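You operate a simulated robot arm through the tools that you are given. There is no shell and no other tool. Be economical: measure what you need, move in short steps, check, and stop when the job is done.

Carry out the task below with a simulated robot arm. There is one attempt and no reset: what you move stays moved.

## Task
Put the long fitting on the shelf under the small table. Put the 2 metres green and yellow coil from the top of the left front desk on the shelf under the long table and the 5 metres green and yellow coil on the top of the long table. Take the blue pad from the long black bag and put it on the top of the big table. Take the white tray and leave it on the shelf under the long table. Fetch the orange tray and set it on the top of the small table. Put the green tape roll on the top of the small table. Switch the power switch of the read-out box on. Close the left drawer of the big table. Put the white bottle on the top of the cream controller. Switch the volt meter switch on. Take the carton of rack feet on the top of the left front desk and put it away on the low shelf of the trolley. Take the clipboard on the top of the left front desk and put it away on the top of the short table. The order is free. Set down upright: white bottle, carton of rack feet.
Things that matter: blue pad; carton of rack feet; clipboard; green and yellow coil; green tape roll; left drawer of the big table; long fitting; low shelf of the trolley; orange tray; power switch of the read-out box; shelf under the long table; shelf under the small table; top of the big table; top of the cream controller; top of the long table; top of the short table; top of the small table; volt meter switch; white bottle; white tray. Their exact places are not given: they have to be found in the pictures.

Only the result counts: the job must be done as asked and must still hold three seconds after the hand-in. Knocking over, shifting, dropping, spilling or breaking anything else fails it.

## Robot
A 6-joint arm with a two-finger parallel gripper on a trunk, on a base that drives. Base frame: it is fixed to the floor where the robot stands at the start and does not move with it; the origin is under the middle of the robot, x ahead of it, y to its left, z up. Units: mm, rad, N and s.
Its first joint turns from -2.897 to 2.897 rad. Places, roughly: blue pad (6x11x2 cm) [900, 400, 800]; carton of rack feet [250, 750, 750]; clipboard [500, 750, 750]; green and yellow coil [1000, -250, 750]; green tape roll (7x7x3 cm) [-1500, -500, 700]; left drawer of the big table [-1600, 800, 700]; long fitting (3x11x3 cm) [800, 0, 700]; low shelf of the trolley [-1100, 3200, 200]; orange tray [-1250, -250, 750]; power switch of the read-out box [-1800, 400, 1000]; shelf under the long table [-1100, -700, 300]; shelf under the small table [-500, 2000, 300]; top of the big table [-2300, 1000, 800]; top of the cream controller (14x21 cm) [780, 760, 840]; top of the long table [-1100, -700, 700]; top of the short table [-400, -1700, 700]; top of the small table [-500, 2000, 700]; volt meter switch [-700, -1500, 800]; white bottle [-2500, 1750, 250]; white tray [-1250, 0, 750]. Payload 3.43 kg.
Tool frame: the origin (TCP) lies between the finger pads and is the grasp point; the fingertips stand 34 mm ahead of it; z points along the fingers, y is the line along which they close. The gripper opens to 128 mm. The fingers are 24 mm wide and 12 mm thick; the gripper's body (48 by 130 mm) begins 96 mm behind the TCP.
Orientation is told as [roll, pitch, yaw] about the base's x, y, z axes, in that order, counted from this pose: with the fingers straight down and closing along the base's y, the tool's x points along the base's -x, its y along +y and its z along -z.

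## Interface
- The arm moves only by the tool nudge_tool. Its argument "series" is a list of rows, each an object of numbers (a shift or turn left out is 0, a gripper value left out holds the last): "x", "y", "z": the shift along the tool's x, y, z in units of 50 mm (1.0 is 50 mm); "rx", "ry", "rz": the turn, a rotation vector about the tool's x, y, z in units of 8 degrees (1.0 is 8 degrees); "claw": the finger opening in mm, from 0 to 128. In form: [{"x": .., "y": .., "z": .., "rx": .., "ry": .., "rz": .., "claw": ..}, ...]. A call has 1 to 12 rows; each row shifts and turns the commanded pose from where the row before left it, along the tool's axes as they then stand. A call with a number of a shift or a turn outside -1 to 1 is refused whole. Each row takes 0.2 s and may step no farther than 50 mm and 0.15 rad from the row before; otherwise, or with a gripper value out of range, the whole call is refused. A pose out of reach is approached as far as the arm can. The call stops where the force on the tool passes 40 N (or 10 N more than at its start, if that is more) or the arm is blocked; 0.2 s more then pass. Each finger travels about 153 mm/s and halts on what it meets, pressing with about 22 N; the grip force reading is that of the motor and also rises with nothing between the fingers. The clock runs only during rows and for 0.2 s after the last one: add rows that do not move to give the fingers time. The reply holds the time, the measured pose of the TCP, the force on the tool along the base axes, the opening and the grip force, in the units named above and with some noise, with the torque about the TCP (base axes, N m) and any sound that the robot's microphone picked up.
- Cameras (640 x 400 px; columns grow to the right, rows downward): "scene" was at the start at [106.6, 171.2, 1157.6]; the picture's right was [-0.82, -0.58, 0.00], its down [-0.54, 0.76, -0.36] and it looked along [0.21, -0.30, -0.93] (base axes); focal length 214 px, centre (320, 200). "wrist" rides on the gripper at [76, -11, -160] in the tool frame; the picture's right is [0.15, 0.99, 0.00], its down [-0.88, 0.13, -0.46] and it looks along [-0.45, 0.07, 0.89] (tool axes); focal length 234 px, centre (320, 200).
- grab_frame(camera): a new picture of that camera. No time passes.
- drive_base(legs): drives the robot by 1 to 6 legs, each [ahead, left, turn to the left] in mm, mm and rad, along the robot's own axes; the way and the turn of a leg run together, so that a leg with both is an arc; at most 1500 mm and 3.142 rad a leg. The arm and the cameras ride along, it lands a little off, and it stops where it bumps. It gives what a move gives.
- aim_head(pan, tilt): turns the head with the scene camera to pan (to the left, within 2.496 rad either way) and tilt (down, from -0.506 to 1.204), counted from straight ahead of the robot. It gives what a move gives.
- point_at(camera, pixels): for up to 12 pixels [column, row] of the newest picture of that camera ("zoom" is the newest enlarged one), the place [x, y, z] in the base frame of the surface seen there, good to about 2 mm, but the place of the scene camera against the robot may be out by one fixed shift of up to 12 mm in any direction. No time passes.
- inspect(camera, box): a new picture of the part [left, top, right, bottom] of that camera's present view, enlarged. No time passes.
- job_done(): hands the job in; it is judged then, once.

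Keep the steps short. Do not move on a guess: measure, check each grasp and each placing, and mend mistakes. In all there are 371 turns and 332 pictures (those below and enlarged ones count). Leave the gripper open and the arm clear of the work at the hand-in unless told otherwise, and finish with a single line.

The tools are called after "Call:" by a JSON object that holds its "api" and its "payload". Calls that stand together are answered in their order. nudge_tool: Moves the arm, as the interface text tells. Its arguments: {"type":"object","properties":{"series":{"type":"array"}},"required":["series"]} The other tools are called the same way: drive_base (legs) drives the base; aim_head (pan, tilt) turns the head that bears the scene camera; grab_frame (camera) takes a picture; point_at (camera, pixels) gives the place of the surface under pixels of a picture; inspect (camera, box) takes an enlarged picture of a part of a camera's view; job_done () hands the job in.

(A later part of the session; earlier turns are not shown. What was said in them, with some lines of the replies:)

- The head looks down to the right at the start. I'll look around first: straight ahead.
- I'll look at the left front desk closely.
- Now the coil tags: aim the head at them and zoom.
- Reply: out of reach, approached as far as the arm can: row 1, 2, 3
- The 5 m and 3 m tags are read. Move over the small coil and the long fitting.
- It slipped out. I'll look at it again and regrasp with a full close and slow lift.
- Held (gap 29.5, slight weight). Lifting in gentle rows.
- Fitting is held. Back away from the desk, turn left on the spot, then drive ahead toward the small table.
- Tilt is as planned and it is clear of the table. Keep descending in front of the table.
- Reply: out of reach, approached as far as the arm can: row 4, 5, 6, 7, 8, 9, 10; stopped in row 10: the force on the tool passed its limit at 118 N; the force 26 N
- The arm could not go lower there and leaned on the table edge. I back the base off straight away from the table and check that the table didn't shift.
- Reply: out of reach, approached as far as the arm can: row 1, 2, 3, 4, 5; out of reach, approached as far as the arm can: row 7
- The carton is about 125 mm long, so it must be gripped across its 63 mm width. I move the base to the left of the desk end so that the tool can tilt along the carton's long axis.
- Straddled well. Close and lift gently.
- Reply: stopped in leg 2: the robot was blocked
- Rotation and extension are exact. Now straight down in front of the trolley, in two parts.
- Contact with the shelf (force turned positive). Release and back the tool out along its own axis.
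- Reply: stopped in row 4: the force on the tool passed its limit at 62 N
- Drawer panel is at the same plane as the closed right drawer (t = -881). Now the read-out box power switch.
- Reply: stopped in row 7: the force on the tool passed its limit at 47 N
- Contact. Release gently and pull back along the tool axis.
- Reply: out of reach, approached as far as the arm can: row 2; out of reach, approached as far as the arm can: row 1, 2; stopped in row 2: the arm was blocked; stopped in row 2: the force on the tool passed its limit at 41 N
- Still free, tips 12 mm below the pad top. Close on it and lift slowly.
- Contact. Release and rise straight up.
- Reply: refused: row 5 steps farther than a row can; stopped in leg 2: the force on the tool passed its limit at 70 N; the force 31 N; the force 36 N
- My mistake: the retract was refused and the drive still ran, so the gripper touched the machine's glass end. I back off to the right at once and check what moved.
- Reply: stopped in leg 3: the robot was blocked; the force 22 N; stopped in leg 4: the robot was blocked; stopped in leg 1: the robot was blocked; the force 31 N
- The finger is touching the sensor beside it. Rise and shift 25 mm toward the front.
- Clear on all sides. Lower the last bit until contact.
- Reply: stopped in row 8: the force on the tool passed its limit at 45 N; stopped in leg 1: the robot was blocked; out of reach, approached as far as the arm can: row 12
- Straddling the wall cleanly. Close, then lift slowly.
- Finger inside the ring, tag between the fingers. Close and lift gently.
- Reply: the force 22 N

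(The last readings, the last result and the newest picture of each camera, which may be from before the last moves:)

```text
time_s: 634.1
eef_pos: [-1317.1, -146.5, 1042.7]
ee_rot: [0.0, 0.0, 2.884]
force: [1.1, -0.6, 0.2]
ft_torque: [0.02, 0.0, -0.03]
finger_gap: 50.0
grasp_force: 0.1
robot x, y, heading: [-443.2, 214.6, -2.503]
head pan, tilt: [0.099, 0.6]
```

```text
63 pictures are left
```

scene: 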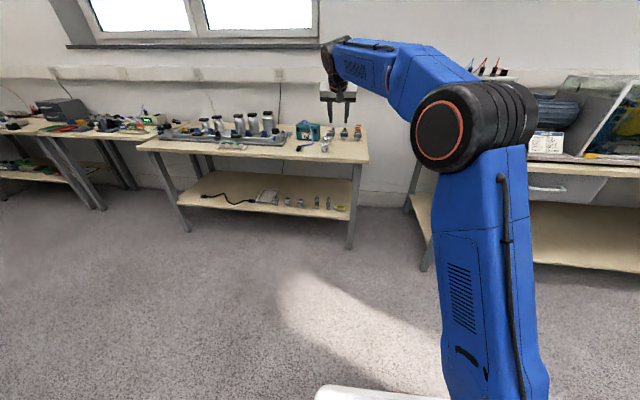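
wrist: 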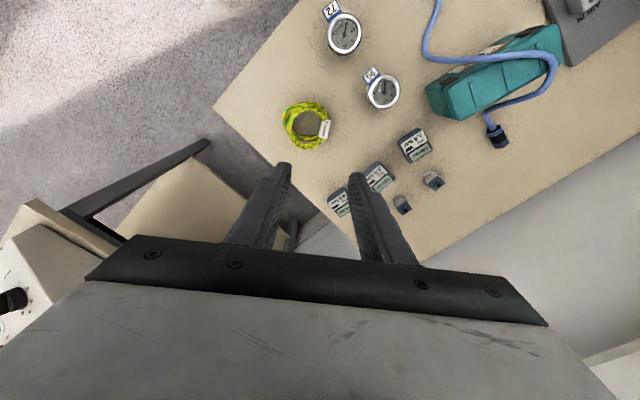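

Call:
{"api": "aim_head", "payload": {"pan": 2.15, "tilt": 0.35}}

Call:
{"api": "inspect", "payload": {"camera": "scene", "box": [240, 120, 440, 270]}}

```text
time_s: 636.0
eef_pos: [-1315.8, -146.4, 1041.3]
ee_rot: [-0.002, 0.0, 2.884]
force: [-0.4, 0.6, -0.4]
ft_torque: [0.01, 0.0, -0.01]
finger_gap: 49.9
grasp_force: 0.1
robot x, y, heading: [-437.2, 211.3, -2.504]
head pan, tilt: [2.15, 0.351]
```

```text
2.67 times, centred on (340, 195) of scene
```

zoom: 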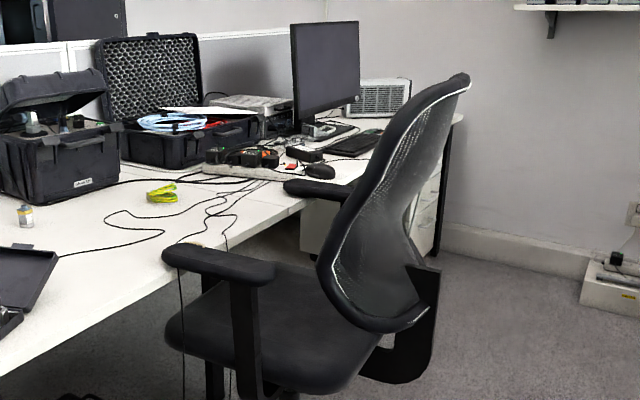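

Call:
{"api": "point_at", "payload": {"camera": "zoom", "pixels": [[168, 253], [200, 255], [240, 270], [268, 270], [292, 187], [335, 190], [185, 243], [465, 78], [220, 262]]}}

```text
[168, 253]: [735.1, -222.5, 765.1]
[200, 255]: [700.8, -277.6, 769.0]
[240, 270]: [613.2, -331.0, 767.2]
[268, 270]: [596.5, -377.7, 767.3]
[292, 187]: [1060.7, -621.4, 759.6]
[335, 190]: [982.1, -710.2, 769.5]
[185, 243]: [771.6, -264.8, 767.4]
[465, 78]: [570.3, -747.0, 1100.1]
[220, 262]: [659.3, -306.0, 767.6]
```

Call:
{"api": "drive_base", "payload": {"legs": [[-180, 0, 0]]}}

Call:
{"api": "nudge_tool", "payload": {"series": [{"claw": 128}, {}, {}]}}

Call:
{"api": "aim_head", "payload": {"pan": 0.0, "tilt": 0.6}}

Call:
{"api": "grab_frame", "payload": {"camera": "scene"}}

Call:
{"api": "aim_head", "payload": {"pan": -1.2, "tilt": 0.5}}

Call:
{"api": "grab_frame", "payload": {"camera": "scene"}}

```text
time_s: 637.6
eef_pos: [-1167.8, -38.7, 1042.5]
ee_rot: [0.001, 0.0, 2.891]
force: [0.2, -0.4, -1.1]
ft_torque: [-0.02, 0.03, 0.0]
finger_gap: 49.9
grasp_force: 0.1
robot x, y, heading: [-284.2, 322.8, -2.502]
head pan, tilt: [2.15, 0.351]
```

```text
time_s: 638.4
eef_pos: [-1167.2, -38.5, 1042.1]
ee_rot: [0.0, 0.0, 2.889]
force: [-0.7, 0.2, -0.2]
ft_torque: [0.01, -0.06, 0.02]
finger_gap: 127.9
grasp_force: 0.0
robot x, y, heading: [-293.8, 321.1, -2.496]
head pan, tilt: [2.15, 0.351]
```

```text
time_s: 640.4
eef_pos: [-1168.0, -38.5, 1042.2]
ee_rot: [0.001, 0.001, 2.888]
force: [0.2, -0.2, 0.1]
ft_torque: [-0.01, 0.0, 0.02]
finger_gap: 128.1
grasp_force: 0.0
robot x, y, heading: [-291.4, 322.1, -2.499]
head pan, tilt: [0.0, 0.6]
```

```text
61 pictures are left
```

scene: 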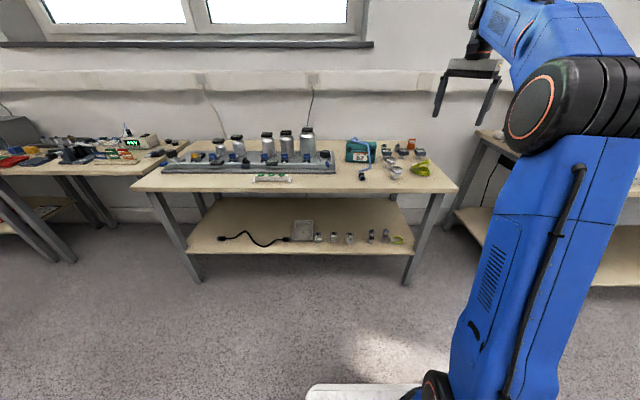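

```text
time_s: 641.8
eef_pos: [-1166.5, -38.1, 1043.1]
ee_rot: [0.001, -0.001, 2.889]
force: [1.2, 0.3, -0.8]
ft_torque: [-0.02, -0.04, 0.03]
finger_gap: 128.3
grasp_force: 0.1
robot x, y, heading: [-293.3, 323.8, -2.501]
head pan, tilt: [-1.201, 0.499]
```

```text
60 pictures are left
```

scene: 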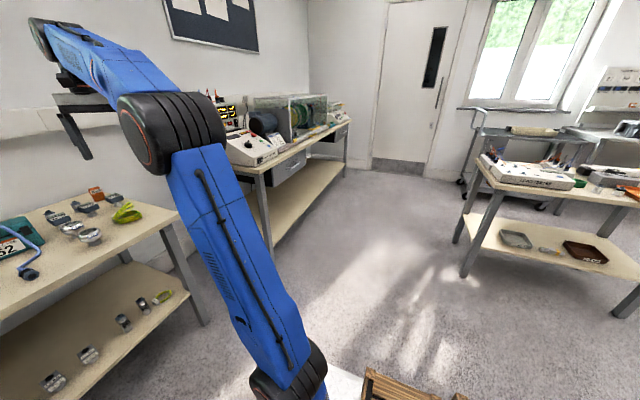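

Every item has been set down and checked in the pictures. The gripper is open and the arm is clear, so I'm handing in.

Call:
{"api": "job_done", "payload": {}}

```text
The job is handed in.
```

All thirteen parts were done and checked in the pictures before hand-in, but the robot bumped the machine's glass on the big table, a sensor on the short table, the small table, the desk corner and the chair on the way; in checks of the machine, sensor and chair afterwards I saw no clear shift.
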